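You operate a simulated robot arm through the tools that you are given. There is no shell and no other tool. Be economical: measure what you need, move in short steps, check, and stop when the job is done.

You are at the controls of a simulated two-armed robot. One attempt, no reset.

Task
On the centre of the middle table, fold the blue cloth in half, so that its two long edges meet.

It is judged by the outcome, as a careful person would: the job done as asked, and still so three seconds after it is handed in. It fails if anything else is knocked over, pushed out of place, dropped, spilled or broken. Flat cloth is picked up by pressing the open fingertips on it (5 to 10 N) and closing them slowly along it; thin cloth reads only 2 to 8 mm in the jaws.

Robot
Two 7-joint arms with two-finger parallel grippers on one trunk, on a base that drives. Base frame: it is fixed to the floor where the robot stands at the start and does not move with it; the origin is under the middle of the robot, x ahead of it, y to its left, z up; the surface under the hand at the start is at about z = 0.8. Lengths are in m, angles in rad, forces in N, time in s.
The left shoulder is at the start at [0.07, 0.163, 1.045], the right one opposite. With the tool pointing down near the work surface each hand reaches from about 0.38 to 0.88 m from the robot's upright axis, wherever it stands, measured 20 degrees to its own side. Places, roughly: centre of the middle table [0.5, 0, 0.8]. Payload 3.43 kg a hand.
The tool frame of a hand sits at the grasp point between the pads (the TCP): z along the fingers, y along the line on which they close. The tips reach 0.034 m beyond it. The gripper opens to 0.128 m. The fingers are 0.024 m wide and 0.012 m thick; the gripper's body (0.048 by 0.13 m) begins 0.096 m behind the TCP.
Orientation is that of the tool frame in the base frame, as [roll, pitch, yaw] about the fixed x, y, z axes, in that order (R = Rz(yaw) Ry(pitch) Rx(roll)). With the fingers straight down and closing along the base's y, the tool's x points along the base's -x, its y along +y and its z along -z.

Tools
- The arms move only by the tool drive_tool. It takes "left_increments", "right_increments" or both (then of equal length, played together; a hand with none holds still); each is a list of rows, each an object (a shift or turn left out is 0, a gripper value left out holds the last) with "travel": the shift along the base's x, y, z in units of 25 mm (1.0 is 25 mm), a list of three; "turn": the turn, a rotation vector about the base's x, y, z in units of 8 degrees (1.0 is 8 degrees), a list of three; "hand": the gripper command, from -1 (shut) to 1 (fully open), values between in proportion. In form: [{"travel": [dx, dy, dz], "turn": [wx, wy, wz], "hand": hand}, ...]. A call has 1 to 20 rows; each row shifts and turns the commanded pose from where the row before left it. A call with a number of a shift or a turn outside -1 to 1 is refused whole. A row lasts 0.2 s, in which the tool goes at most 0.05 m and 0.15 rad; a call with a longer step from one row to the next is refused whole, and so is a gripper value outside its range. A pose out of reach is approached as far as the arm can. The call stops where the force on the tool passes 40 N (or 10 N more than at its start, if that is more) or the arm is blocked; 0.2 s more then pass. Each finger travels about 0.153 m/s and halts on what it meets, pressing with about 22 N; the grip force reading is that of the motor and also rises with nothing between the fingers. The clock runs only during rows and for 0.2 s after the last one: add rows that do not move to give the fingers time. It gives the time, the measured TCP pose, the force on the tool (base axes), the opening and the grip force at its end, in the units of the frame above (readings bear some noise), with the torque about the TCP (base axes, N m) and any sound that the robot's microphone picked up.
- Cameras (640 x 400 px; columns grow to the right, rows downward): "scene" is now at [0.1287, -0.0066, 1.2538]; the picture's right is [-0.04, -1.00, 0.00], its down [-0.75, 0.03, -0.66] and it looks along [0.66, -0.03, -0.75] (base axes); focal length 291 px, centre (320, 200). "left" rides on the left gripper at [0.076, 0.011, -0.16] in its tool frame; the picture's right is [-0.15, 0.99, 0.00], its down [-0.88, -0.13, -0.46] and it looks along [-0.45, -0.07, 0.89] (tool axes); focal length 234 px, centre (320, 200). "right" rides on the right gripper at [0.076, -0.011, -0.16] in its tool frame; the picture's right is [0.15, 0.99, 0.00], its down [-0.88, 0.13, -0.46] and it looks along [-0.45, 0.07, 0.89] (tool axes); focal length 234 px, centre (320, 200). There is no depth. A picture from a camera that has moved, and an enlarged one, comes with that camera's place and axes in the base frame and with its lens.
- get_image(camera): a new picture of that camera. The clock stands still meanwhile.
- raise_lower(by): slides the trunk up (or, below 0, down) by that many m; the arms and the scene camera ride with it, the base frame stays. It gives what a move gives, with no picture.
- base_move(legs): drives the robot by 1 to 6 legs, each [ahead, left, turn to the left] in m, m and rad, along the robot's own axes; the way and the turn of a leg run together, so that a leg with both is an arc; at most 1.5 m and 3.142 rad a leg. The arms and the cameras ride along, it lands a little off, and it stops where it bumps. It gives what a move gives.
- head_to(pan, tilt): turns the head with the scene camera to pan (to the left, within 1.501 rad either way) and tilt (down, from -0.506 to 1.204), counted from straight ahead of the robot. It gives what a move gives.
- close_up(camera, box): a new picture of the part [left, top, right, bottom] of that camera's present view, enlarged. The clock stands still meanwhile.
- finish_job(): hands the job in; it is judged then, once.

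Go step by step. Nothing tells you exact positions but the pictures and the camera data: compare them with the known pose of the tool, close in by small moves and look again before you grip or let go. The budget is 120 turns and 88 pictures, counting those below and the enlarged ones. Unless the task says otherwise, let go and move clear before handing in, and close with one line.

The tools are called after "Request:" as name(argument=value, ...) on one line, values as JSON. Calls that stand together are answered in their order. drive_tool: Moves the arms, as the interface text tells. Its arguments: {"type":"object","properties":{"left_increments":{"type":"array"},"right_increments":{"type":"array"}},"required":[]} The other tools are called the same way: raise_lower (by) slides the trunk up or down; base_move (legs) drives the base; head_to (pan, tilt) turns the head that bears the scene camera; get_image (camera) takes a picture; close_up (camera, box) takes an enlarged picture of a part of a camera's view; finish_job () hands the job in.

At the start:

```text
time_s: 0.0
left_tcp_pos: [0.4763, 0.2128, 0.9643]
left_tool_rot: [-3.139, 0.0, -3.141]
left_wrist_force: [0.2, -0.3, -0.2]
left_torque: [0.02, 0.02, -0.05]
left_width: 0.1282
left_grip_force: 0.1
right_tcp_pos: [0.394, -0.1995, 1.0128]
right_tool_rot: [3.139, -0.001, 3.141]
right_wrist_force: [0.1, -0.2, -0.1]
right_torque: [-0.01, 0.02, 0.01]
right_width: 0.1278
right_grip_force: 0.0
trunk travel left (down, up): [-0.525, 0.415]
robot x, y, heading: [0.0018, 0.0009, -0.001]
head pan, tilt: [-0.044, 0.853]
```

scene: 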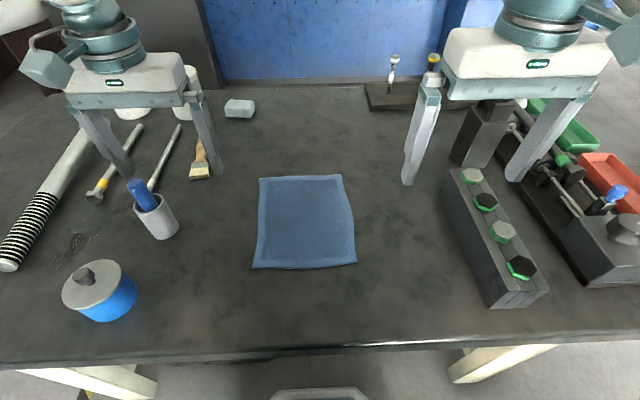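
right: 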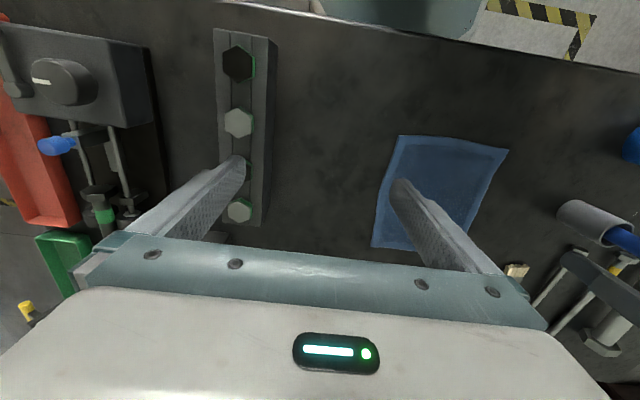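
left: 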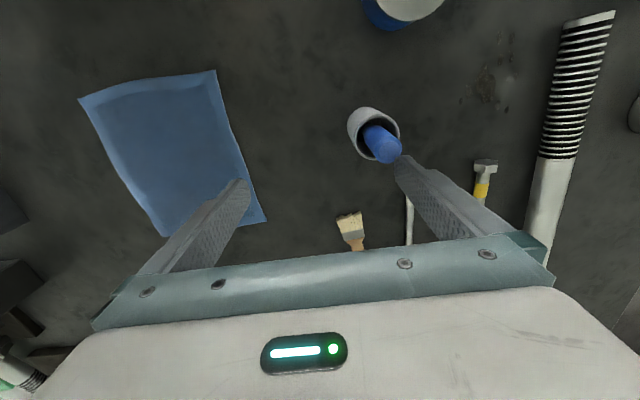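

I take the cloth to span x 0.377–0.60 and y -0.08–0.105, with its long edges along x. I plan to bring the left edge over to the right with both hands. Turning the base would suit both arms better, so I check the floor on the left first.

Request:
close_up(camera="scene", box=[220, 150, 390, 290])

Request:
head_to(pan=1.0, tilt=0.9)

Request:
get_image(camera="scene")

```text
2.86 times, centred on (305, 220) of scene
camera zoom: at [0.1287, -0.0066, 1.2538], right [-0.04, -1.0, 0.0], down [-0.75, 0.03, -0.66], along [0.66, -0.03, -0.75], focal length 832 px, centre (363, 143)
```

zoom: 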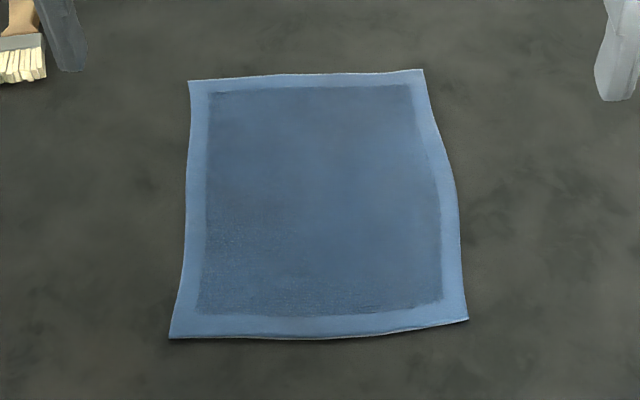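

```text
time_s: 1.3
left_tcp_pos: [0.4763, 0.2131, 0.9649]
left_tool_rot: [-3.141, -0.001, 3.141]
left_wrist_force: [0.3, 0.3, 0.6]
left_torque: [-0.02, 0.01, -0.03]
left_width: 0.128
left_grip_force: 0.0
right_tcp_pos: [0.3931, -0.199, 1.0136]
right_tool_rot: [3.139, 0.001, 3.141]
right_wrist_force: [-0.9, 0.0, 0.1]
right_torque: [0.01, 0.0, 0.02]
right_width: 0.1281
right_grip_force: 0.1
trunk travel left (down, up): [-0.525, 0.415]
robot x, y, heading: [-0.0025, 0.0017, -0.003]
head pan, tilt: [1.0, 0.901]
```

```text
83 pictures are left
camera scene: at [0.0915, 0.0603, 1.2501], right [0.84, -0.54, 0.0], down [-0.42, -0.66, -0.62], along [0.34, 0.52, -0.78], focal length 291 px, centre (320, 200)
```

scene: 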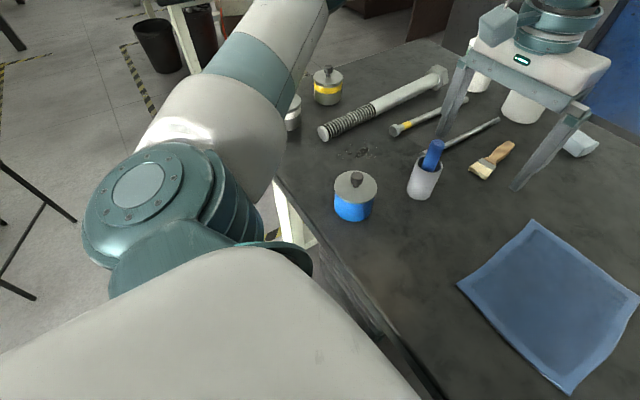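

The floor on the left is clear. I raise the trunk a little, shift left, and turn right so both arms face the left edge squarely.

Request:
raise_lower(by=0.1)

Request:
base_move(legs=[[-0.03, 0.36, 0], [0, 0, -0.7]])

Request:
head_to(pan=0.0, tilt=0.9)

Request:
get_image(camera="scene")

```text
time_s: 2.6
left_tcp_pos: [0.4763, 0.2127, 1.0632]
left_tool_rot: [-3.139, 0.002, 3.141]
left_wrist_force: [0.0, 0.6, -0.9]
left_torque: [0.0, 0.01, -0.02]
left_width: 0.1278
left_grip_force: 0.1
right_tcp_pos: [0.394, -0.1991, 1.1125]
right_tool_rot: [3.141, -0.002, 3.14]
right_wrist_force: [-0.8, -0.5, -0.4]
right_torque: [0.0, 0.0, -0.02]
right_width: 0.1278
right_grip_force: 0.1
trunk travel left (down, up): [-0.625, 0.315]
robot x, y, heading: [-0.0041, 0.0016, 0.0]
head pan, tilt: [1.0, 0.901]
```

```text
time_s: 6.8
left_tcp_pos: [0.4699, 0.2118, 1.0638]
left_tool_rot: [3.141, 0.0, 2.433]
left_wrist_force: [-0.3, -0.4, 0.1]
left_torque: [-0.01, -0.01, 0.0]
left_width: 0.1281
left_grip_force: 0.0
right_tcp_pos: [0.14, -0.048, 1.1126]
right_tool_rot: [3.14, 0.0, 2.431]
right_wrist_force: [0.1, -0.4, -0.1]
right_torque: [-0.03, -0.01, 0.02]
right_width: 0.1279
right_grip_force: 0.0
trunk travel left (down, up): [-0.625, 0.315]
robot x, y, heading: [-0.0312, 0.3601, -0.704]
head pan, tilt: [1.0, 0.901]
```

```text
time_s: 8.1
left_tcp_pos: [0.4698, 0.2113, 1.0637]
left_tool_rot: [-3.14, 0.0, 2.432]
left_wrist_force: [0.4, 0.4, -0.8]
left_torque: [-0.04, 0.02, -0.01]
left_width: 0.1281
left_grip_force: 0.1
right_tcp_pos: [0.1409, -0.0469, 1.1123]
right_tool_rot: [3.14, 0.001, 2.433]
right_wrist_force: [-0.6, -0.1, -0.1]
right_torque: [0.01, 0.0, -0.03]
right_width: 0.1278
right_grip_force: 0.1
trunk travel left (down, up): [-0.625, 0.315]
robot x, y, heading: [-0.0302, 0.3594, -0.711]
head pan, tilt: [0.0, 0.901]
```

```text
82 pictures are left
camera scene: at [0.0661, 0.2742, 1.3501], right [-0.65, -0.76, 0.0], down [-0.6, 0.51, -0.62], along [0.47, -0.4, -0.78], focal length 291 px, centre (320, 200)
```

scene: 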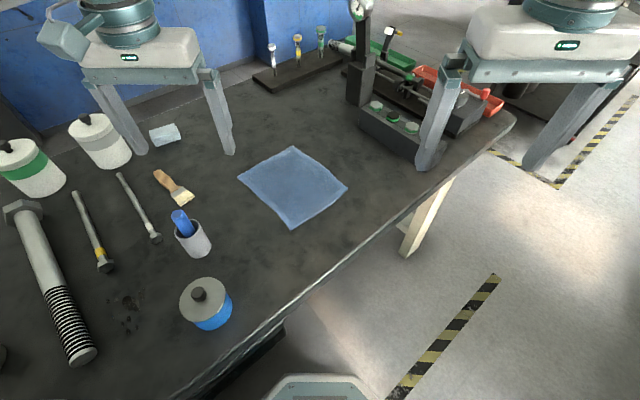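

The base is in place, and the projection agrees with my estimate of the cloth. Next I bring both hands over the left edge, closing along x, with the grippers partly closed.

Request:
drive_tool(left_increments=[{"travel": [0.571, -0.653, -0.366], "turn": [0, 0, -0.88], "hand": -0.2}, {"travel": [0.571, -0.653, -0.366], "turn": [0, 0, -0.88]}, {"travel": [0.571, -0.653, -0.366], "turn": [0, 0, -0.88]}, {"travel": [0.571, -0.653, -0.366], "turn": [0, 0, -0.88]}, {"travel": [0.571, -0.653, -0.366], "turn": [0, 0, -0.88]}, {"travel": [0.571, -0.653, -0.366], "turn": [0, 0, -0.88]}, {"travel": [0.571, -0.653, -0.366], "turn": [0, 0, -0.88]}, {}, {}, {}, {}, {}], right_increments=[{"travel": [0.88, 0.48, -0.373], "turn": [0, 0, -0.88], "hand": -0.2}, {"travel": [0.88, 0.48, -0.373], "turn": [0, 0, -0.88]}, {"travel": [0.88, 0.48, -0.373], "turn": [0, 0, -0.88]}, {"travel": [0.88, 0.48, -0.373], "turn": [0, 0, -0.88]}, {"travel": [0.88, 0.48, -0.373], "turn": [0, 0, -0.88]}, {"travel": [0.88, 0.48, -0.373], "turn": [0, 0, -0.88]}, {"travel": [0.88, 0.48, -0.373], "turn": [0, 0, -0.88]}, {"travel": [0.88, 0.48, -0.373]}, {"travel": [0.88, 0.48, -0.373]}, {"travel": [0.88, 0.48, -0.373]}, {"travel": [0.88, 0.48, -0.373]}, {"travel": [0.88, 0.48, -0.373]}])

Request:
raise_lower(by=-0.1)

Request:
get_image(camera="scene")

Request:
get_image(camera="left")

Request:
get_image(camera="right")

```text
time_s: 10.7
left_tcp_pos: [0.5697, 0.0978, 0.9988]
left_tool_rot: [-3.138, 0.001, 1.572]
left_wrist_force: [0.3, 0.0, 0.5]
left_torque: [0.02, 0.02, 0.01]
left_width: 0.0515
left_grip_force: 0.0
right_tcp_pos: [0.4048, 0.0969, 1.0002]
right_tool_rot: [3.141, 0.0, 1.574]
right_wrist_force: [-0.8, 0.1, -0.6]
right_torque: [0.0, -0.01, 0.01]
right_width: 0.0513
right_grip_force: 0.1
trunk travel left (down, up): [-0.625, 0.315]
robot x, y, heading: [-0.033, 0.3594, -0.702]
head pan, tilt: [0.0, 0.901]
```

```text
time_s: 12.0
left_tcp_pos: [0.5703, 0.098, 0.8996]
left_tool_rot: [-3.14, 0.0, 1.573]
left_wrist_force: [0.1, 0.2, 0.5]
left_torque: [0.01, -0.02, 0.01]
left_width: 0.0511
left_grip_force: 0.1
right_tcp_pos: [0.4036, 0.096, 0.9016]
right_tool_rot: [3.139, -0.001, 1.573]
right_wrist_force: [-0.1, 0.0, 0.1]
right_torque: [-0.03, 0.0, 0.0]
right_width: 0.051
right_grip_force: 0.0
trunk travel left (down, up): [-0.525, 0.415]
robot x, y, heading: [-0.032, 0.3593, -0.702]
head pan, tilt: [0.0, 0.901]
```

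```text
81 pictures are left
camera scene: at [0.0658, 0.2743, 1.2502], right [-0.65, -0.76, 0.0], down [-0.6, 0.51, -0.62], along [0.47, -0.4, -0.78], focal length 291 px, centre (320, 200)
```

scene: 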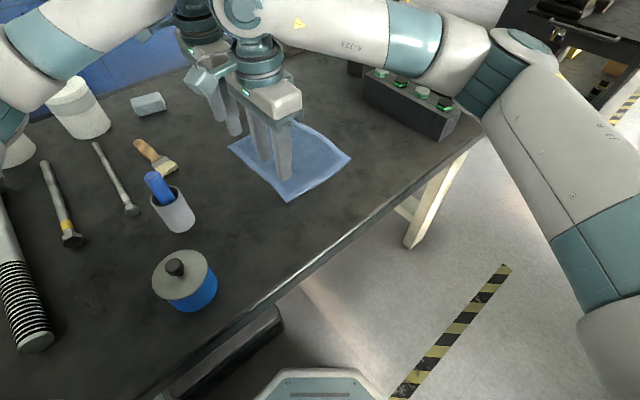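

```text
80 pictures are left
camera left: at [0.5801, 0.1734, 1.0593], right [0.99, -0.14, 0.0], down [-0.13, -0.88, 0.46], along [-0.07, -0.45, -0.89], focal length 234 px, centre (320, 200)
```

left: 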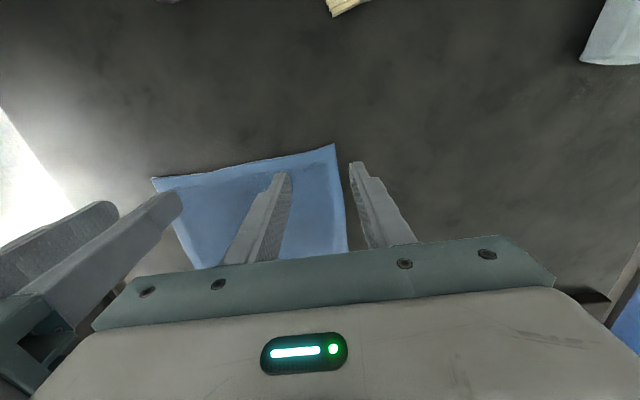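

```text
79 pictures are left
camera right: at [0.3916, 0.1721, 1.0601], right [0.99, 0.15, 0.0], down [0.13, -0.88, 0.46], along [0.07, -0.45, -0.89], focal length 234 px, centre (320, 200)
```

right: 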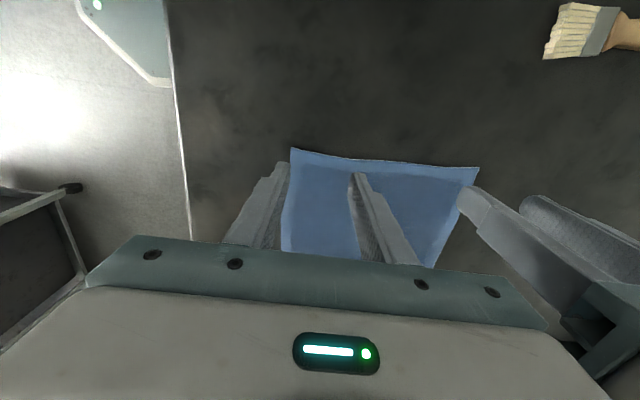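

The left edge runs from about (0.369, 0.099) to (0.587, 0.110). I narrow the fingers so that both tips of each hand land on cloth, shift slightly, and lower to just above it.

Request:
drive_tool(left_increments=[{"travel": [-0.57, 0.2, 0], "hand": -0.44}, {"travel": [0, 0, -0.8]}, {"travel": [0, 0, -0.8]}, {"travel": [0, 0, -0.6]}, {}], right_increments=[{"travel": [-0.15, 0, 0], "hand": -0.44}, {"travel": [0, 0, -0.8]}, {"travel": [0, 0, -0.8]}, {"travel": [0, 0, -0.6]}, {}])

Request:
get_image(camera="left")

Request:
get_image(camera="right")

Request:
close_up(camera="scene", box=[200, 90, 370, 220])

```text
time_s: 13.2
left_tcp_pos: [0.5549, 0.1017, 0.8438]
left_tool_rot: [-3.141, 0.0, 1.572]
left_wrist_force: [-0.2, 0.4, -0.4]
left_torque: [-0.04, 0.0, 0.03]
left_width: 0.0357
left_grip_force: 0.0
right_tcp_pos: [0.3986, 0.0961, 0.8456]
right_tool_rot: [3.139, 0.0, 1.573]
right_wrist_force: [0.5, 0.5, 0.3]
right_torque: [-0.01, -0.03, -0.01]
right_width: 0.0359
right_grip_force: 0.0
trunk travel left (down, up): [-0.525, 0.415]
robot x, y, heading: [-0.0266, 0.36, -0.709]
head pan, tilt: [0.0, 0.901]
```

```text
78 pictures are left
camera left: at [0.5658, 0.1784, 1.0038], right [0.99, -0.14, 0.0], down [-0.13, -0.88, 0.46], along [-0.07, -0.45, -0.89], focal length 234 px, centre (320, 200)
```

left: 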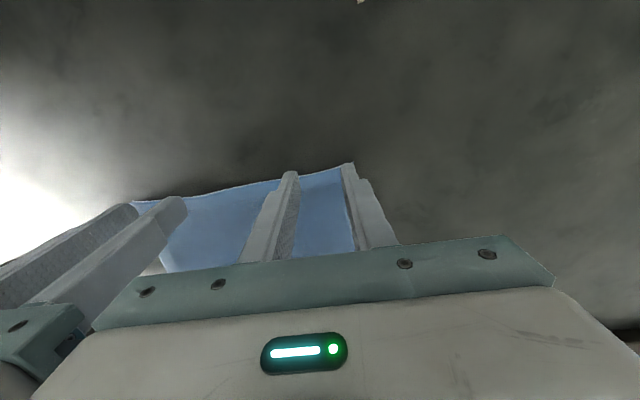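

```text
77 pictures are left
camera right: at [0.3875, 0.1717, 1.0048], right [0.99, 0.15, 0.0], down [0.13, -0.88, 0.46], along [0.07, -0.45, -0.89], focal length 234 px, centre (320, 200)
```

right: 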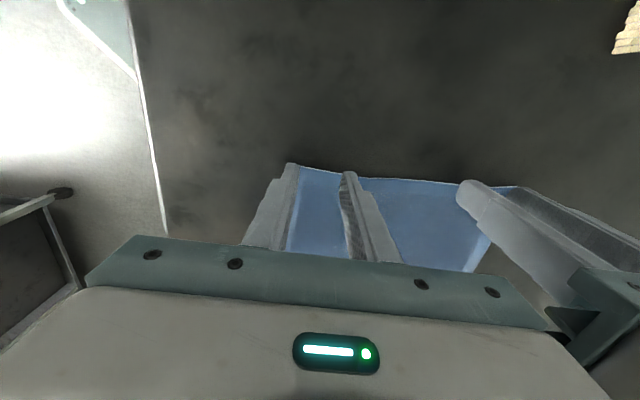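

```text
3.08 times, centred on (285, 155) of scene
camera zoom: at [0.0658, 0.2743, 1.2502], right [-0.65, -0.76, 0.0], down [-0.6, 0.51, -0.62], along [0.47, -0.4, -0.78], focal length 896 px, centre (428, 338)
```

zoom: 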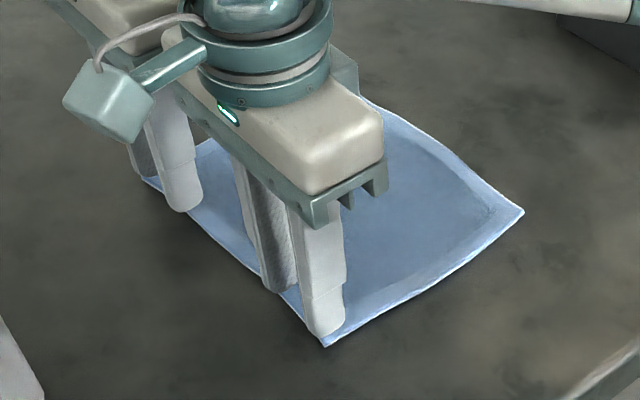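

The outer fingers sit right at the corners, so I narrow them slightly and move them inwards. Then I lower gently to contact.

Request:
drive_tool(left_increments=[{"travel": [-0.1, 0.06, 0], "hand": -0.5}, {"travel": [0, 0, -0.2]}, {"travel": [0, 0, -0.1]}, {}], right_increments=[{"travel": [0.12, 0, 0], "hand": -0.5}, {"travel": [0, 0, -0.24]}, {"travel": [0, 0, -0.12]}, {}])

```text
time_s: 14.2
left_tcp_pos: [0.5534, 0.1031, 0.8378]
left_tool_rot: [3.141, 0.001, 1.572]
left_wrist_force: [1.5, -1.3, 5.2]
left_torque: [-0.07, -0.07, 0.01]
left_width: 0.032
left_grip_force: 0.1
right_tcp_pos: [0.403, 0.0963, 0.8386]
right_tool_rot: [3.14, 0.001, 1.571]
right_wrist_force: [0.9, 0.3, 2.4]
right_torque: [-0.01, -0.03, 0.04]
right_width: 0.0318
right_grip_force: 0.0
trunk travel left (down, up): [-0.525, 0.415]
robot x, y, heading: [-0.0308, 0.3579, -0.705]
head pan, tilt: [0.0, 0.901]
```

Both hands are in contact at about z 0.838. I press a little more and close slowly.

Request:
drive_tool(left_increments=[{"travel": [0, 0, -0.04]}, {"hand": -0.55}, {"hand": -0.6}, {"hand": -0.65}, {"hand": -0.7}, {"hand": -0.75}, {"hand": -0.8}, {"hand": -0.85}, {"hand": -0.9}, {"hand": -0.95}, {"hand": -1}, {}, {}], right_increments=[{"travel": [0, 0, -0.08]}, {"hand": -0.55}, {"hand": -0.6}, {"hand": -0.65}, {"hand": -0.7}, {"hand": -0.75}, {"hand": -0.8}, {"hand": -0.85}, {"hand": -0.9}, {"hand": -0.95}, {"hand": -1}, {}, {}])

Request:
get_image(camera="left")

Request:
get_image(camera="right")

Request:
close_up(camera="scene", box=[200, 90, 370, 220])

```text
time_s: 17.0
left_tcp_pos: [0.5509, 0.1058, 0.8377]
left_tool_rot: [-3.141, 0.002, 1.572]
left_wrist_force: [-20.2, -0.8, 12.7]
left_torque: [-0.11, 0.66, -0.14]
left_width: 0.0046
left_grip_force: 22.5
right_tcp_pos: [0.4027, 0.097, 0.8357]
right_tool_rot: [3.136, 0.0, 1.574]
right_wrist_force: [16.6, 0.7, 12.9]
right_torque: [-0.03, -0.57, 0.13]
right_width: 0.0039
right_grip_force: 22.3
trunk travel left (down, up): [-0.525, 0.415]
robot x, y, heading: [-0.0283, 0.356, -0.705]
head pan, tilt: [0.0, 0.901]
```

```text
75 pictures are left
camera left: at [0.5614, 0.1805, 0.9969], right [0.99, -0.15, 0.0], down [-0.13, -0.88, 0.46], along [-0.07, -0.45, -0.89], focal length 234 px, centre (320, 200)
```

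left: 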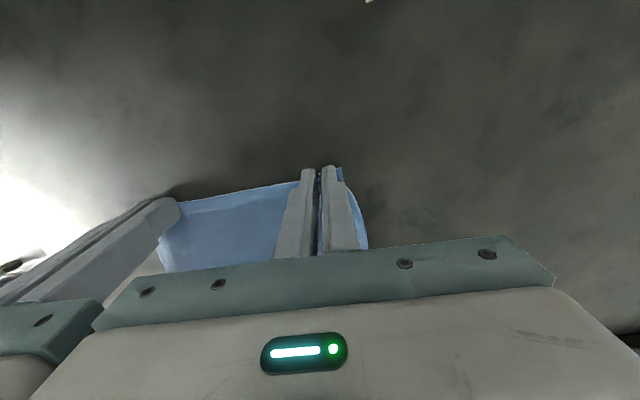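

```text
74 pictures are left
camera right: at [0.3894, 0.1731, 0.9954], right [0.99, 0.15, 0.0], down [0.13, -0.88, 0.46], along [0.07, -0.45, -0.89], focal length 234 px, centre (320, 200)
```

right: 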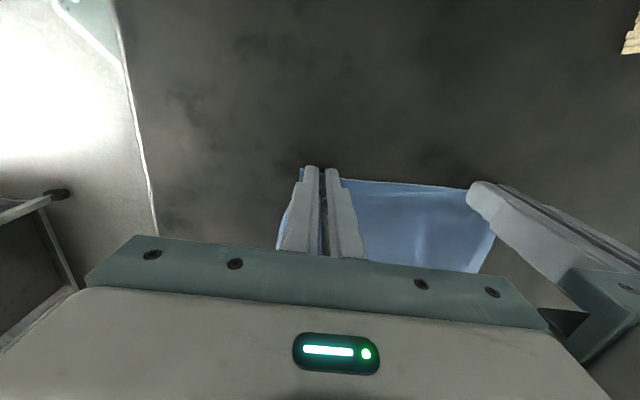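

```text
3.08 times, centred on (285, 155) of scene
camera zoom: at [0.0638, 0.2753, 1.2504], right [-0.65, -0.76, 0.0], down [-0.59, 0.51, -0.62], along [0.47, -0.4, -0.78], focal length 896 px, centre (428, 338)
```

zoom: 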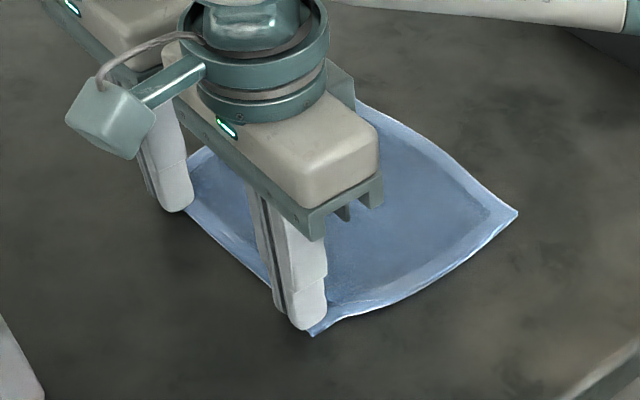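

Both hands have cloth in the jaws (4–5 mm) and are pulling against each other along x. I ease them together while lifting slightly.

Request:
drive_tool(left_increments=[{"travel": [-0.1, 0, 0.1]}, {"travel": [-0.06, 0, 0.3]}, {"travel": [0, 0, 0.4]}, {"travel": [0, 0, 0.4]}, {}], right_increments=[{"travel": [0.1, 0, 0.14]}, {"travel": [0.06, 0, 0.3]}, {"travel": [0, 0, 0.4]}, {"travel": [0, 0, 0.4]}, {}])

Request:
close_up(camera="scene", box=[200, 90, 370, 220])

Request:
get_image(camera="left")

```text
time_s: 18.2
left_tcp_pos: [0.5498, 0.105, 0.8654]
left_tool_rot: [-3.139, 0.0, 1.574]
left_wrist_force: [-5.0, -0.5, -0.6]
left_torque: [-0.03, 0.16, -0.02]
left_width: 0.0038
left_grip_force: 22.0
right_tcp_pos: [0.408, 0.0943, 0.8665]
right_tool_rot: [-3.141, 0.0, 1.572]
right_wrist_force: [6.1, 0.1, 0.5]
right_torque: [-0.01, -0.17, 0.04]
right_width: 0.0038
right_grip_force: 22.4
trunk travel left (down, up): [-0.525, 0.415]
robot x, y, heading: [-0.0295, 0.3599, -0.704]
head pan, tilt: [0.0, 0.901]
```

```text
3.08 times, centred on (285, 155) of scene
camera zoom: at [0.0662, 0.274, 1.2501], right [-0.65, -0.76, 0.0], down [-0.6, 0.51, -0.62], along [0.47, -0.4, -0.78], focal length 896 px, centre (428, 338)
```

zoom: 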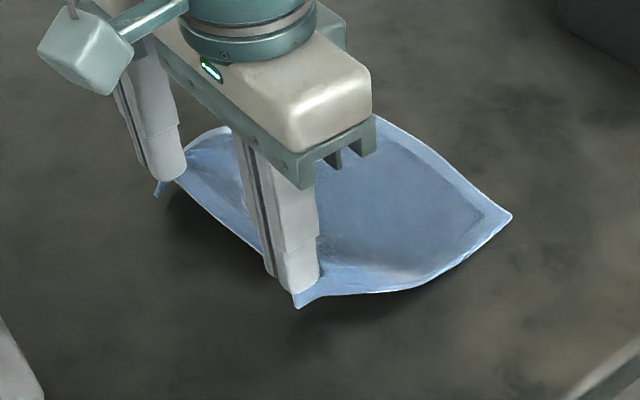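

```text
71 pictures are left
camera left: at [0.5599, 0.1799, 1.0259], right [0.99, -0.14, 0.0], down [-0.13, -0.88, 0.46], along [-0.07, -0.45, -0.89], focal length 234 px, centre (320, 200)
```

left: 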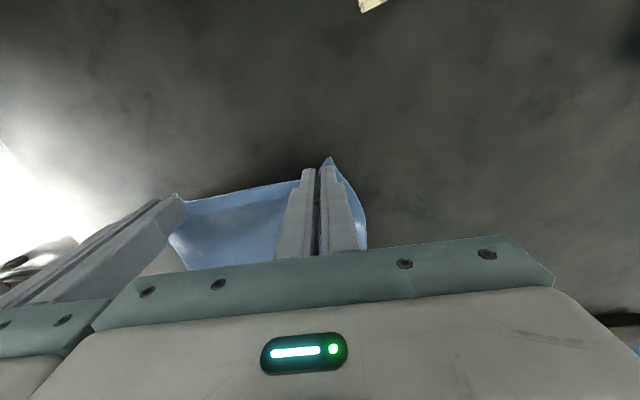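

The edge is held at both corners. I start the arc over the fold line.

Request:
drive_tool(left_increments=[{"travel": [-0.05, -0.36, 0.64]}, {"travel": [0, -0.56, 0.64]}, {"travel": [0, -0.84, 0.48], "turn": [0.4167, 0, 0]}, {"travel": [0, -0.96, 0.32], "turn": [0.4167, 0, 0]}, {"travel": [0, -1.0, 0.1], "turn": [0.4167, 0, 0]}, {"travel": [0, -0.96, -0.14], "turn": [0.4167, 0, 0]}, {"travel": [0, -0.96, -0.34], "turn": [0.4167, 0, 0]}], right_increments=[{"travel": [0.05, -0.36, 0.64]}, {"travel": [0, -0.56, 0.64]}, {"travel": [0, -0.84, 0.48], "turn": [0.4167, 0, 0]}, {"travel": [0, -0.96, 0.32], "turn": [0.4167, 0, 0]}, {"travel": [0, -1.0, 0.1], "turn": [0.4167, 0, 0]}, {"travel": [0, -0.96, -0.14], "turn": [0.4167, 0, 0]}, {"travel": [0, -0.96, -0.34], "turn": [0.4167, 0, 0]}])

Request:
close_up(camera="scene", box=[200, 70, 400, 220])

Request:
get_image(camera="right")

```text
time_s: 19.8
left_tcp_pos: [0.5472, -0.0387, 0.9062]
left_tool_rot: [-3.141, -0.294, 1.573]
left_wrist_force: [-2.0, -0.5, 0.0]
left_torque: [0.05, 0.05, 0.0]
left_width: 0.0032
left_grip_force: 21.8
right_tcp_pos: [0.4078, -0.0478, 0.9075]
right_tool_rot: [3.14, -0.292, 1.575]
right_wrist_force: [1.5, -0.3, 0.3]
right_torque: [0.04, -0.06, -0.03]
right_width: 0.0036
right_grip_force: 22.2
trunk travel left (down, up): [-0.525, 0.415]
robot x, y, heading: [-0.0319, 0.3577, -0.707]
head pan, tilt: [0.0, 0.901]
```

```text
2.67 times, centred on (300, 145) of scene
camera zoom: at [0.0653, 0.2716, 1.25], right [-0.65, -0.76, 0.0], down [-0.6, 0.51, -0.62], along [0.47, -0.4, -0.78], focal length 776 px, centre (373, 347)
```

zoom: 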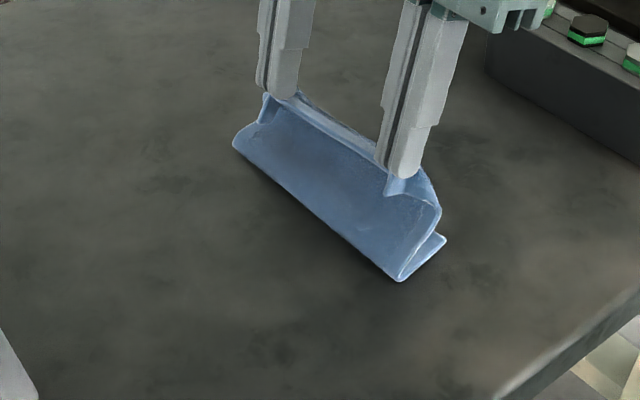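

```text
69 pictures are left
camera right: at [0.3952, -0.0206, 1.0816], right [0.99, 0.14, 0.04], down [0.13, -0.97, 0.18], along [0.07, -0.17, -0.98], focal length 234 px, centre (320, 200)
```

right: 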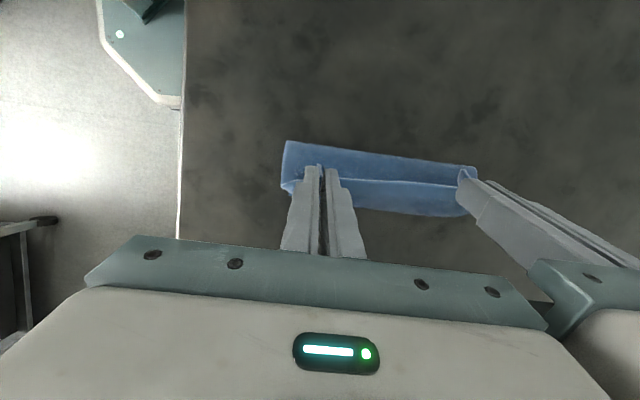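

The fold is forming cleanly. I complete the arc down to just above the lower layer.

Request:
drive_tool(left_increments=[{"travel": [0, -0.78, -0.54], "turn": [0.4167, 0, 0]}, {"travel": [0, -0.59, -0.68], "turn": [0.4167, 0, 0]}, {"travel": [0, -0.44, -0.7], "turn": [0.4167, 0, 0]}, {"travel": [0, -0.23, -0.45], "turn": [0.4167, 0, 0]}, {}], right_increments=[{"travel": [0, -0.78, -0.54], "turn": [0.4167, 0, 0]}, {"travel": [0, -0.59, -0.68], "turn": [0.4167, 0, 0]}, {"travel": [0, -0.44, -0.7], "turn": [0.4167, 0, 0]}, {"travel": [0, -0.23, -0.45], "turn": [0.4167, 0, 0]}, {}])

Request:
close_up(camera="scene", box=[200, 70, 400, 220])

Request:
get_image(camera="right")

Request:
get_image(camera="left")

```text
time_s: 20.6
left_tcp_pos: [0.539, -0.0868, 0.8696]
left_tool_rot: [3.123, -0.439, 1.522]
left_wrist_force: [14.6, -6.0, -1.5]
left_torque: [0.81, 1.93, 1.81]
left_width: 0.0035
left_grip_force: 21.8
left hand out of reach, approached as far as the arm can: row 3
right_tcp_pos: [0.402, -0.087, 0.869]
right_tool_rot: [-3.133, -0.432, 1.571]
right_wrist_force: [-14.5, 6.0, 1.3]
right_torque: [-0.84, -2.17, -0.95]
right_width: 0.0037
right_grip_force: 21.9
trunk travel left (down, up): [-0.525, 0.415]
robot x, y, heading: [-0.0287, 0.3563, -0.706]
head pan, tilt: [0.0, 0.901]
stopped in row 3 (left hand): the force on the tool passed its limit at 87 N (the readings are from after the stop); the commanded pose is now the measured one
```

```text
2.67 times, centred on (300, 145) of scene
camera zoom: at [0.0637, 0.2717, 1.2502], right [-0.65, -0.76, 0.0], down [-0.59, 0.51, -0.62], along [0.47, -0.4, -0.78], focal length 776 px, centre (373, 347)
```

zoom: 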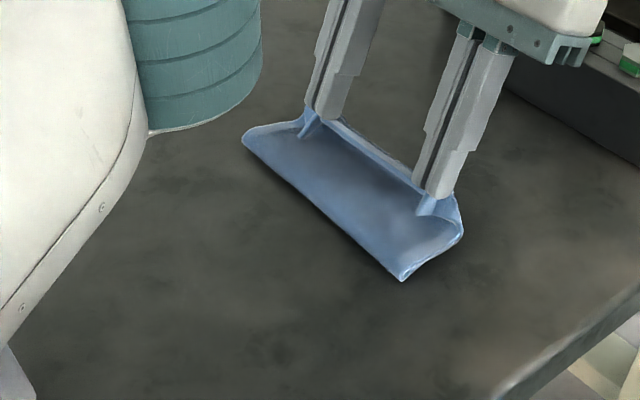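

```text
67 pictures are left
camera right: at [0.3909, -0.0845, 1.0461], right [0.99, 0.14, 0.05], down [0.14, -0.99, 0.04], along [0.06, -0.04, -1.0], focal length 234 px, centre (320, 200)
```

right: 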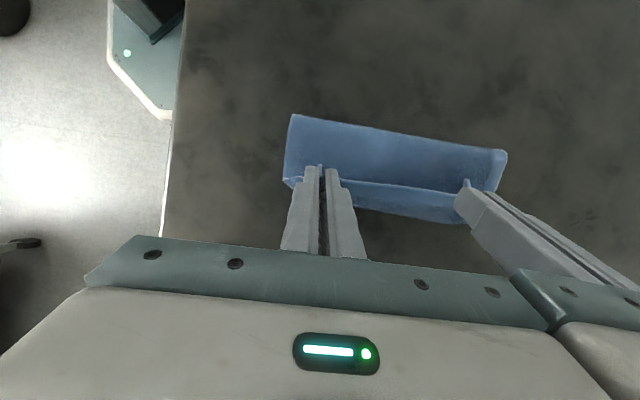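

```text
66 pictures are left
camera left: at [0.5464, -0.0861, 1.0471], right [0.98, -0.19, -0.05], down [-0.19, -0.98, 0.04], along [-0.05, -0.03, -1.0], focal length 234 px, centre (320, 200)
```

left: 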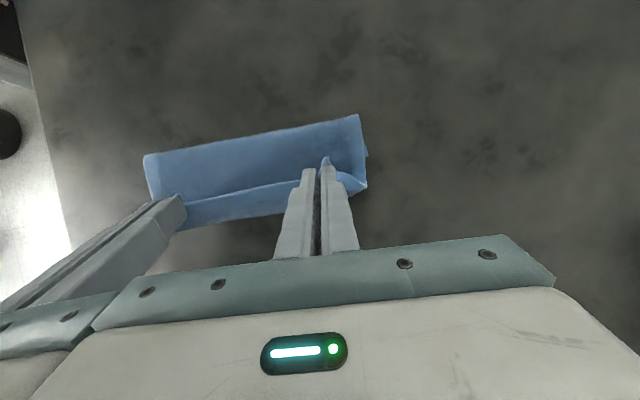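

The stop seems to be the gripper bodies touching as the left arm neared its reach limit with the tilt. I take out some of the tilt about the tips and separate the hands slightly.

Request:
drive_tool(left_increments=[{"travel": [0.1, 0.14, 0.05], "turn": [-0.75, 0, 0.18]}, {"travel": [0.06, 0.14, 0.05], "turn": [-0.75, 0, 0.18]}, {}], right_increments=[{"travel": [0, 0.14, 0.05], "turn": [-0.75, 0, 0]}, {"travel": [0, 0.14, 0.05], "turn": [-0.75, 0, 0]}, {}])

Request:
get_image(camera="scene")

```text
time_s: 21.4
left_tcp_pos: [0.5415, -0.0794, 0.8702]
left_tool_rot: [3.122, -0.226, 1.567]
left_wrist_force: [-2.8, -0.9, -1.0]
left_torque: [0.05, 0.1, 0.0]
left_width: 0.0036
left_grip_force: 22.3
right_tcp_pos: [0.404, -0.0791, 0.8722]
right_tool_rot: [-3.132, -0.22, 1.572]
right_wrist_force: [3.2, 0.2, 0.4]
right_torque: [0.04, -0.13, -0.03]
right_width: 0.0035
right_grip_force: 22.1
trunk travel left (down, up): [-0.525, 0.415]
robot x, y, heading: [-0.0301, 0.3595, -0.707]
head pan, tilt: [0.0, 0.901]
```

```text
65 pictures are left
camera scene: at [0.0656, 0.2727, 1.2501], right [-0.65, -0.76, 0.0], down [-0.59, 0.51, -0.62], along [0.47, -0.4, -0.78], focal length 291 px, centre (320, 200)
```

scene: 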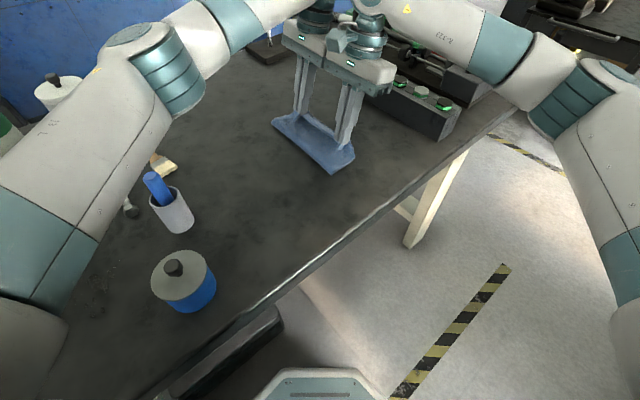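

The lower edge seems to have slid to about y = -0.10, so I aim there. I carry on over and down in small steps.

Request:
drive_tool(left_increments=[{"travel": [0, -0.3, -0.25]}, {"travel": [0, -0.3, -0.25]}, {"travel": [0, -0.3, -0.25]}, {"travel": [0, -0.1, -0.2]}, {}], right_increments=[{"travel": [0, -0.3, -0.25]}, {"travel": [0, -0.3, -0.25]}, {"travel": [0, -0.3, -0.25]}, {"travel": [0, -0.1, -0.2]}, {}])

Request:
get_image(camera="left")

Request:
get_image(camera="right")

Request:
close_up(camera="scene", box=[240, 70, 400, 190])

```text
time_s: 22.6
left_tcp_pos: [0.5439, -0.1021, 0.8487]
left_tool_rot: [3.12, -0.226, 1.567]
left_wrist_force: [-1.9, -0.9, -0.2]
left_torque: [0.0, 0.07, -0.03]
left_width: 0.0033
left_grip_force: 22.2
right_tcp_pos: [0.4038, -0.1034, 0.847]
right_tool_rot: [-3.132, -0.223, 1.572]
right_wrist_force: [2.8, -0.4, -0.1]
right_torque: [0.02, -0.07, 0.0]
right_width: 0.0035
right_grip_force: 22.2
trunk travel left (down, up): [-0.525, 0.415]
robot x, y, heading: [-0.0282, 0.3569, -0.712]
head pan, tilt: [0.0, 0.901]
```

```text
64 pictures are left
camera left: at [0.5499, -0.0658, 1.0213], right [0.99, -0.15, -0.01], down [-0.14, -0.96, 0.24], along [-0.05, -0.24, -0.97], focal length 234 px, centre (320, 200)
```

left: 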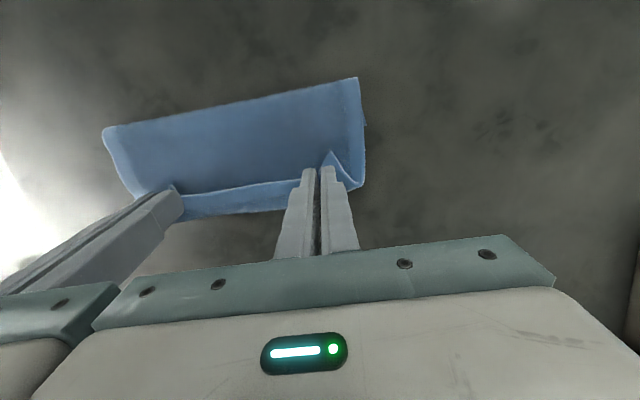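

```text
63 pictures are left
camera right: at [0.3935, -0.0641, 1.0199], right [0.99, 0.15, 0.02], down [0.14, -0.96, 0.25], along [0.06, -0.24, -0.97], focal length 234 px, centre (320, 200)
```

right: 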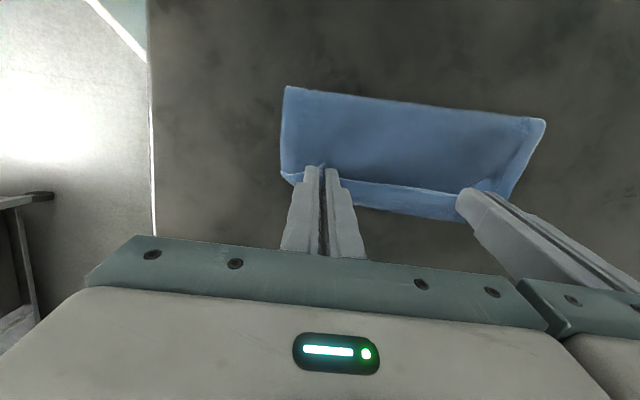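

```text
3.33 times, centred on (320, 130) of scene
camera zoom: at [0.0657, 0.2737, 1.2501], right [-0.65, -0.76, 0.0], down [-0.59, 0.51, -0.62], along [0.47, -0.4, -0.78], focal length 971 px, centre (320, 433)
```

zoom: 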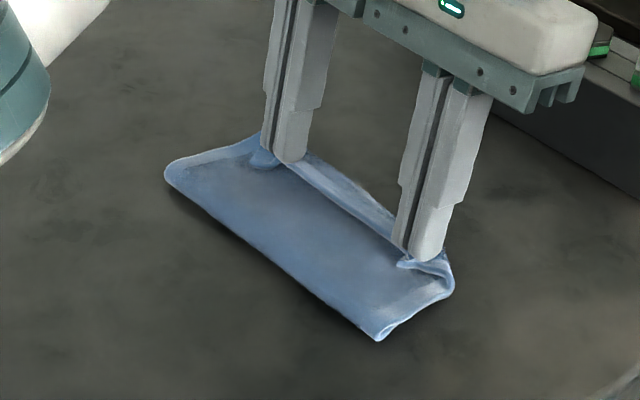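

I need to know whether the band beyond the held edge is the lower layer or a curl of the upper one, so I look closely.

Request:
close_up(camera="left", box=[90, 60, 390, 250])

Request:
close_up(camera="scene", box=[290, 105, 370, 165])

```text
2.11 times, centred on (240, 155) of left
camera zoom: at [0.5499, -0.0658, 1.0213], right [0.99, -0.15, -0.01], down [-0.14, -0.96, 0.24], along [-0.05, -0.24, -0.97], focal length 493 px, centre (488, 295)
```

zoom: 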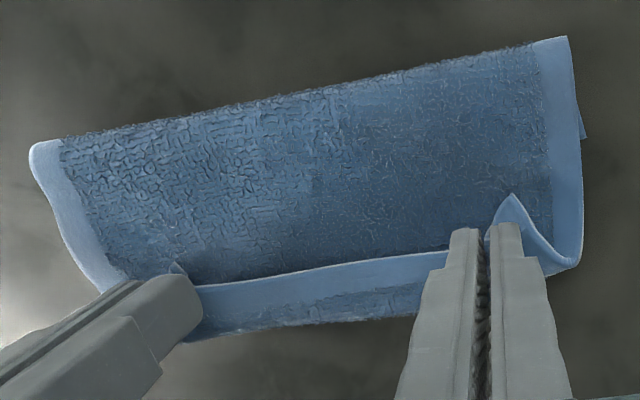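

```text
6.67 times, centred on (330, 135) of scene
camera zoom: at [0.0657, 0.2737, 1.2501], right [-0.65, -0.76, 0.0], down [-0.59, 0.51, -0.62], along [0.47, -0.4, -0.78], focal length 1941 px, centre (253, 633)
```

zoom: 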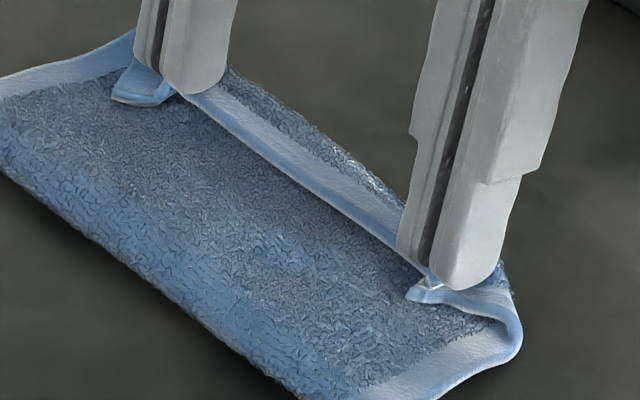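

The band is the upper layer curling back, with its hem pointing +y. So the fold line has rolled too far over, and the lower edge is still near y = -0.08. I lift back to the left to reset the fold line, then come over again lower.

Request:
drive_tool(left_increments=[{"travel": [0, 0.73, 0.63]}, {"travel": [0, 0.73, 0.63]}, {"travel": [0, 0.73, 0.63]}, {"travel": [0, 0.85, -0.1]}, {"travel": [0, 0.85, -0.1]}, {"travel": [0, 0.85, -0.1]}, {"travel": [0, 0.85, -0.1]}, {}], right_increments=[{"travel": [0, 0.73, 0.63]}, {"travel": [0, 0.73, 0.63]}, {"travel": [0, 0.73, 0.63]}, {"travel": [0, 0.85, -0.1]}, {"travel": [0, 0.85, -0.1]}, {"travel": [0, 0.85, -0.1]}, {"travel": [0, 0.85, -0.1]}, {}])

Request:
close_up(camera="scene", box=[230, 70, 390, 190])

Request:
drive_tool(left_increments=[{"travel": [0, -0.9, -0.16]}, {"travel": [0, -0.9, -0.16]}, {"travel": [0, -0.5, -0.2]}, {}], right_increments=[{"travel": [0, -0.9, -0.16]}, {"travel": [0, -0.9, -0.16]}, {"travel": [0, -0.5, -0.2]}, {}])

Request:
close_up(camera="scene", box=[230, 70, 390, 190])

Request:
get_image(camera="left")

```text
time_s: 24.4
left_tcp_pos: [0.5409, 0.0352, 0.8847]
left_tool_rot: [3.118, -0.229, 1.567]
left_wrist_force: [-3.3, -0.4, 0.6]
left_torque: [0.05, 0.08, -0.02]
left_width: 0.0033
left_grip_force: 22.1
right_tcp_pos: [0.4042, 0.0359, 0.8861]
right_tool_rot: [-3.132, -0.221, 1.571]
right_wrist_force: [2.3, -0.1, -1.0]
right_torque: [0.0, -0.11, -0.02]
right_width: 0.0038
right_grip_force: 21.8
trunk travel left (down, up): [-0.525, 0.415]
robot x, y, heading: [-0.0304, 0.359, -0.71]
head pan, tilt: [0.0, 0.901]
```

```text
3.33 times, centred on (310, 130) of scene
camera zoom: at [0.0656, 0.2728, 1.2501], right [-0.65, -0.76, 0.0], down [-0.59, 0.51, -0.62], along [0.47, -0.4, -0.78], focal length 971 px, centre (353, 433)
```

zoom: 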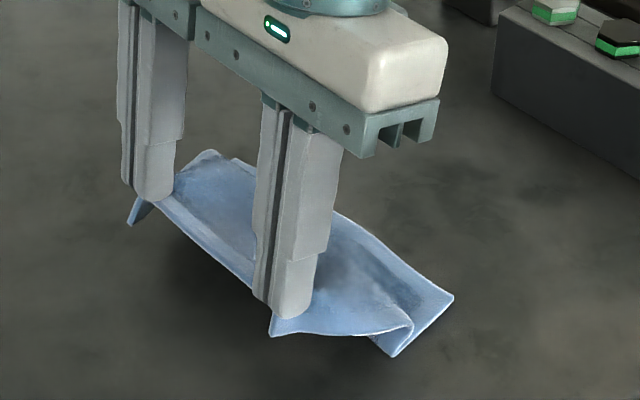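

```text
time_s: 25.4
left_tcp_pos: [0.5431, -0.0224, 0.8713]
left_tool_rot: [3.122, -0.228, 1.568]
left_wrist_force: [-3.2, 0.6, 0.9]
left_torque: [-0.03, 0.14, -0.01]
left_width: 0.0035
left_grip_force: 22.3
right_tcp_pos: [0.4044, -0.0214, 0.873]
right_tool_rot: [-3.13, -0.222, 1.57]
right_wrist_force: [3.7, 0.6, -1.2]
right_torque: [0.01, -0.11, 0.0]
right_width: 0.0037
right_grip_force: 22.1
trunk travel left (down, up): [-0.525, 0.415]
robot x, y, heading: [-0.0309, 0.3604, -0.709]
head pan, tilt: [0.0, 0.901]
```

```text
3.33 times, centred on (310, 130) of scene
camera zoom: at [0.066, 0.2741, 1.2502], right [-0.65, -0.76, 0.0], down [-0.6, 0.51, -0.62], along [0.47, -0.4, -0.78], focal length 971 px, centre (353, 433)
```

zoom: 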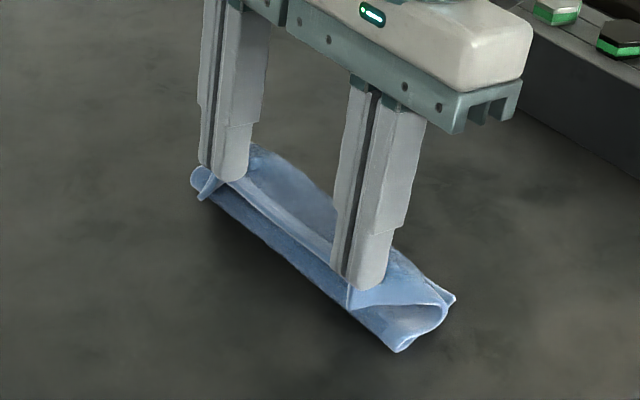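

```text
57 pictures are left
camera left: at [0.5503, 0.0158, 1.045], right [0.99, -0.15, -0.01], down [-0.14, -0.96, 0.24], along [-0.05, -0.24, -0.97], focal length 234 px, centre (320, 200)
```

left: 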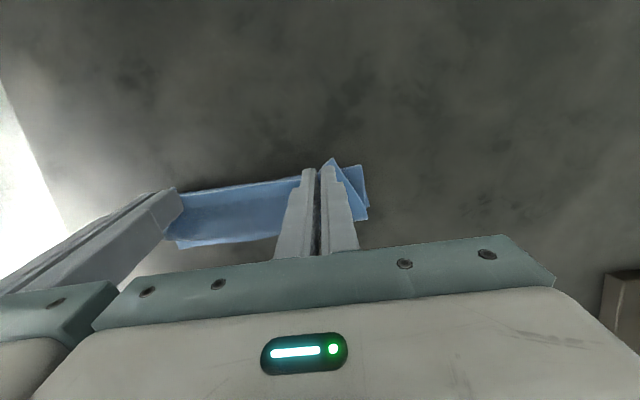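

The crease at y ≈ -0.02 persisted as a Z-fold when I backed up. I draw the edge all the way back to the left to flatten the cloth, then refold with a lower, shorter arc.

Request:
drive_tool(left_increments=[{"travel": [0, 0.8, 0.2]}, {"travel": [0, 0.8, 0]}, {"travel": [0, 0.8, -0.1]}, {"travel": [0, 0.8, -0.3]}, {"travel": [0, 0.8, -0.3]}, {"travel": [0, 0.8, -0.3]}, {}], right_increments=[{"travel": [0, 0.8, 0.2]}, {"travel": [0, 0.8, 0]}, {"travel": [0, 0.8, -0.1]}, {"travel": [0, 0.75, -0.3]}, {"travel": [0, 0.7, -0.3]}, {"travel": [0, 0.6, -0.3]}, {}])

Request:
close_up(camera="scene", box=[210, 80, 380, 210])

```text
time_s: 27.0
left_tcp_pos: [0.5426, 0.0982, 0.8517]
left_tool_rot: [3.119, -0.228, 1.567]
left_wrist_force: [-3.2, 0.3, 0.1]
left_torque: [0.0, 0.11, 0.03]
left_width: 0.0031
left_grip_force: 22.3
right_tcp_pos: [0.4034, 0.0901, 0.8524]
right_tool_rot: [-3.13, -0.222, 1.57]
right_wrist_force: [2.1, 1.1, -0.9]
right_torque: [0.07, -0.08, 0.01]
right_width: 0.0038
right_grip_force: 22.4
trunk travel left (down, up): [-0.525, 0.415]
robot x, y, heading: [-0.03, 0.3585, -0.711]
head pan, tilt: [0.0, 0.901]
```

```text
3.08 times, centred on (295, 145) of scene
camera zoom: at [0.0655, 0.2731, 1.2501], right [-0.65, -0.76, 0.0], down [-0.59, 0.51, -0.62], along [0.47, -0.4, -0.78], focal length 896 px, centre (397, 369)
```

zoom: 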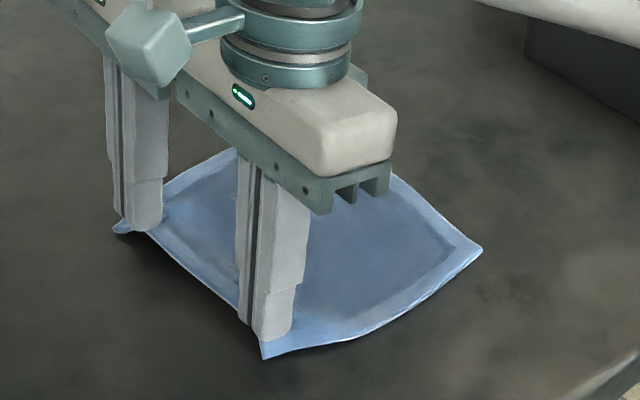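

The cloth is flat again, with its midline at about y = 0.016. I do a lower, shorter arc so the fold line stays on the midline.

Request:
drive_tool(left_increments=[{"travel": [0, -0.4, 0.68]}, {"travel": [0, -0.68, 0.6]}, {"travel": [0, -0.85, 0.3], "turn": [0.27, 0, 0]}, {"travel": [0, -0.93, 0.06], "turn": [0.27, 0, 0]}, {"travel": [0, -0.93, -0.18], "turn": [0.27, 0, 0]}, {"travel": [0, -0.81, -0.5], "turn": [0.27, 0, 0]}, {"travel": [0, -0.57, -0.58], "turn": [0.27, 0, 0]}, {}], right_increments=[{"travel": [0, -0.4, 0.68]}, {"travel": [0, -0.68, 0.6]}, {"travel": [0, -0.85, 0.3], "turn": [0.27, 0, 0]}, {"travel": [0, -0.93, 0.06], "turn": [0.27, 0, 0]}, {"travel": [0, -0.93, -0.18], "turn": [0.27, 0, 0]}, {"travel": [0, -0.81, -0.5], "turn": [0.27, 0, 0]}, {"travel": [0, -0.57, -0.58], "turn": [0.27, 0, 0]}, {}])

Request:
close_up(camera="scene", box=[230, 70, 390, 190])

Request:
get_image(camera="right")

```text
time_s: 28.8
left_tcp_pos: [0.5435, -0.0289, 0.861]
left_tool_rot: [3.12, -0.418, 1.567]
left_wrist_force: [-3.0, -0.3, 0.7]
left_torque: [-0.04, 0.08, 0.06]
left_width: 0.0034
left_grip_force: 21.3
right_tcp_pos: [0.4039, -0.0391, 0.8624]
right_tool_rot: [-3.132, -0.41, 1.571]
right_wrist_force: [3.3, -0.8, -0.5]
right_torque: [-0.02, -0.13, -0.05]
right_width: 0.0036
right_grip_force: 22.1
trunk travel left (down, up): [-0.525, 0.415]
robot x, y, heading: [-0.032, 0.3566, -0.713]
head pan, tilt: [0.0, 0.901]
```

```text
3.33 times, centred on (310, 130) of scene
camera zoom: at [0.0659, 0.2746, 1.2502], right [-0.65, -0.76, 0.0], down [-0.6, 0.51, -0.62], along [0.47, -0.4, -0.78], focal length 971 px, centre (353, 433)
```

zoom: 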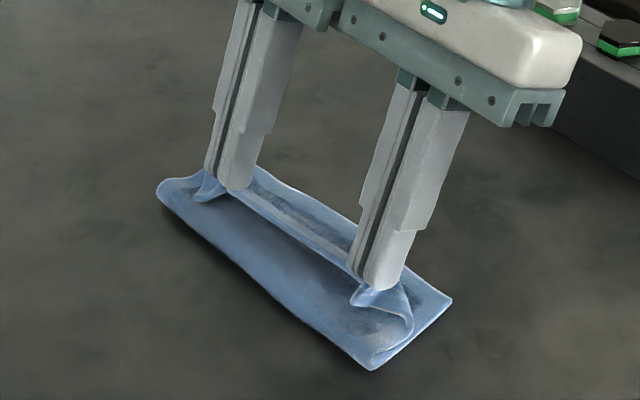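

```text
54 pictures are left
camera right: at [0.3935, -0.0322, 1.0385], right [0.99, 0.14, 0.05], down [0.14, -0.99, 0.07], along [0.06, -0.06, -1.0], focal length 234 px, centre (320, 200)
```

right: 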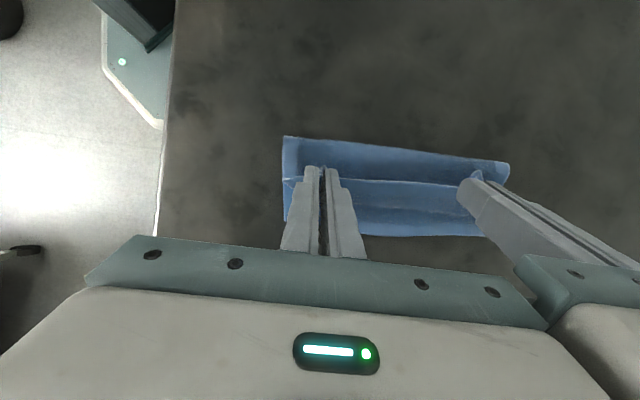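

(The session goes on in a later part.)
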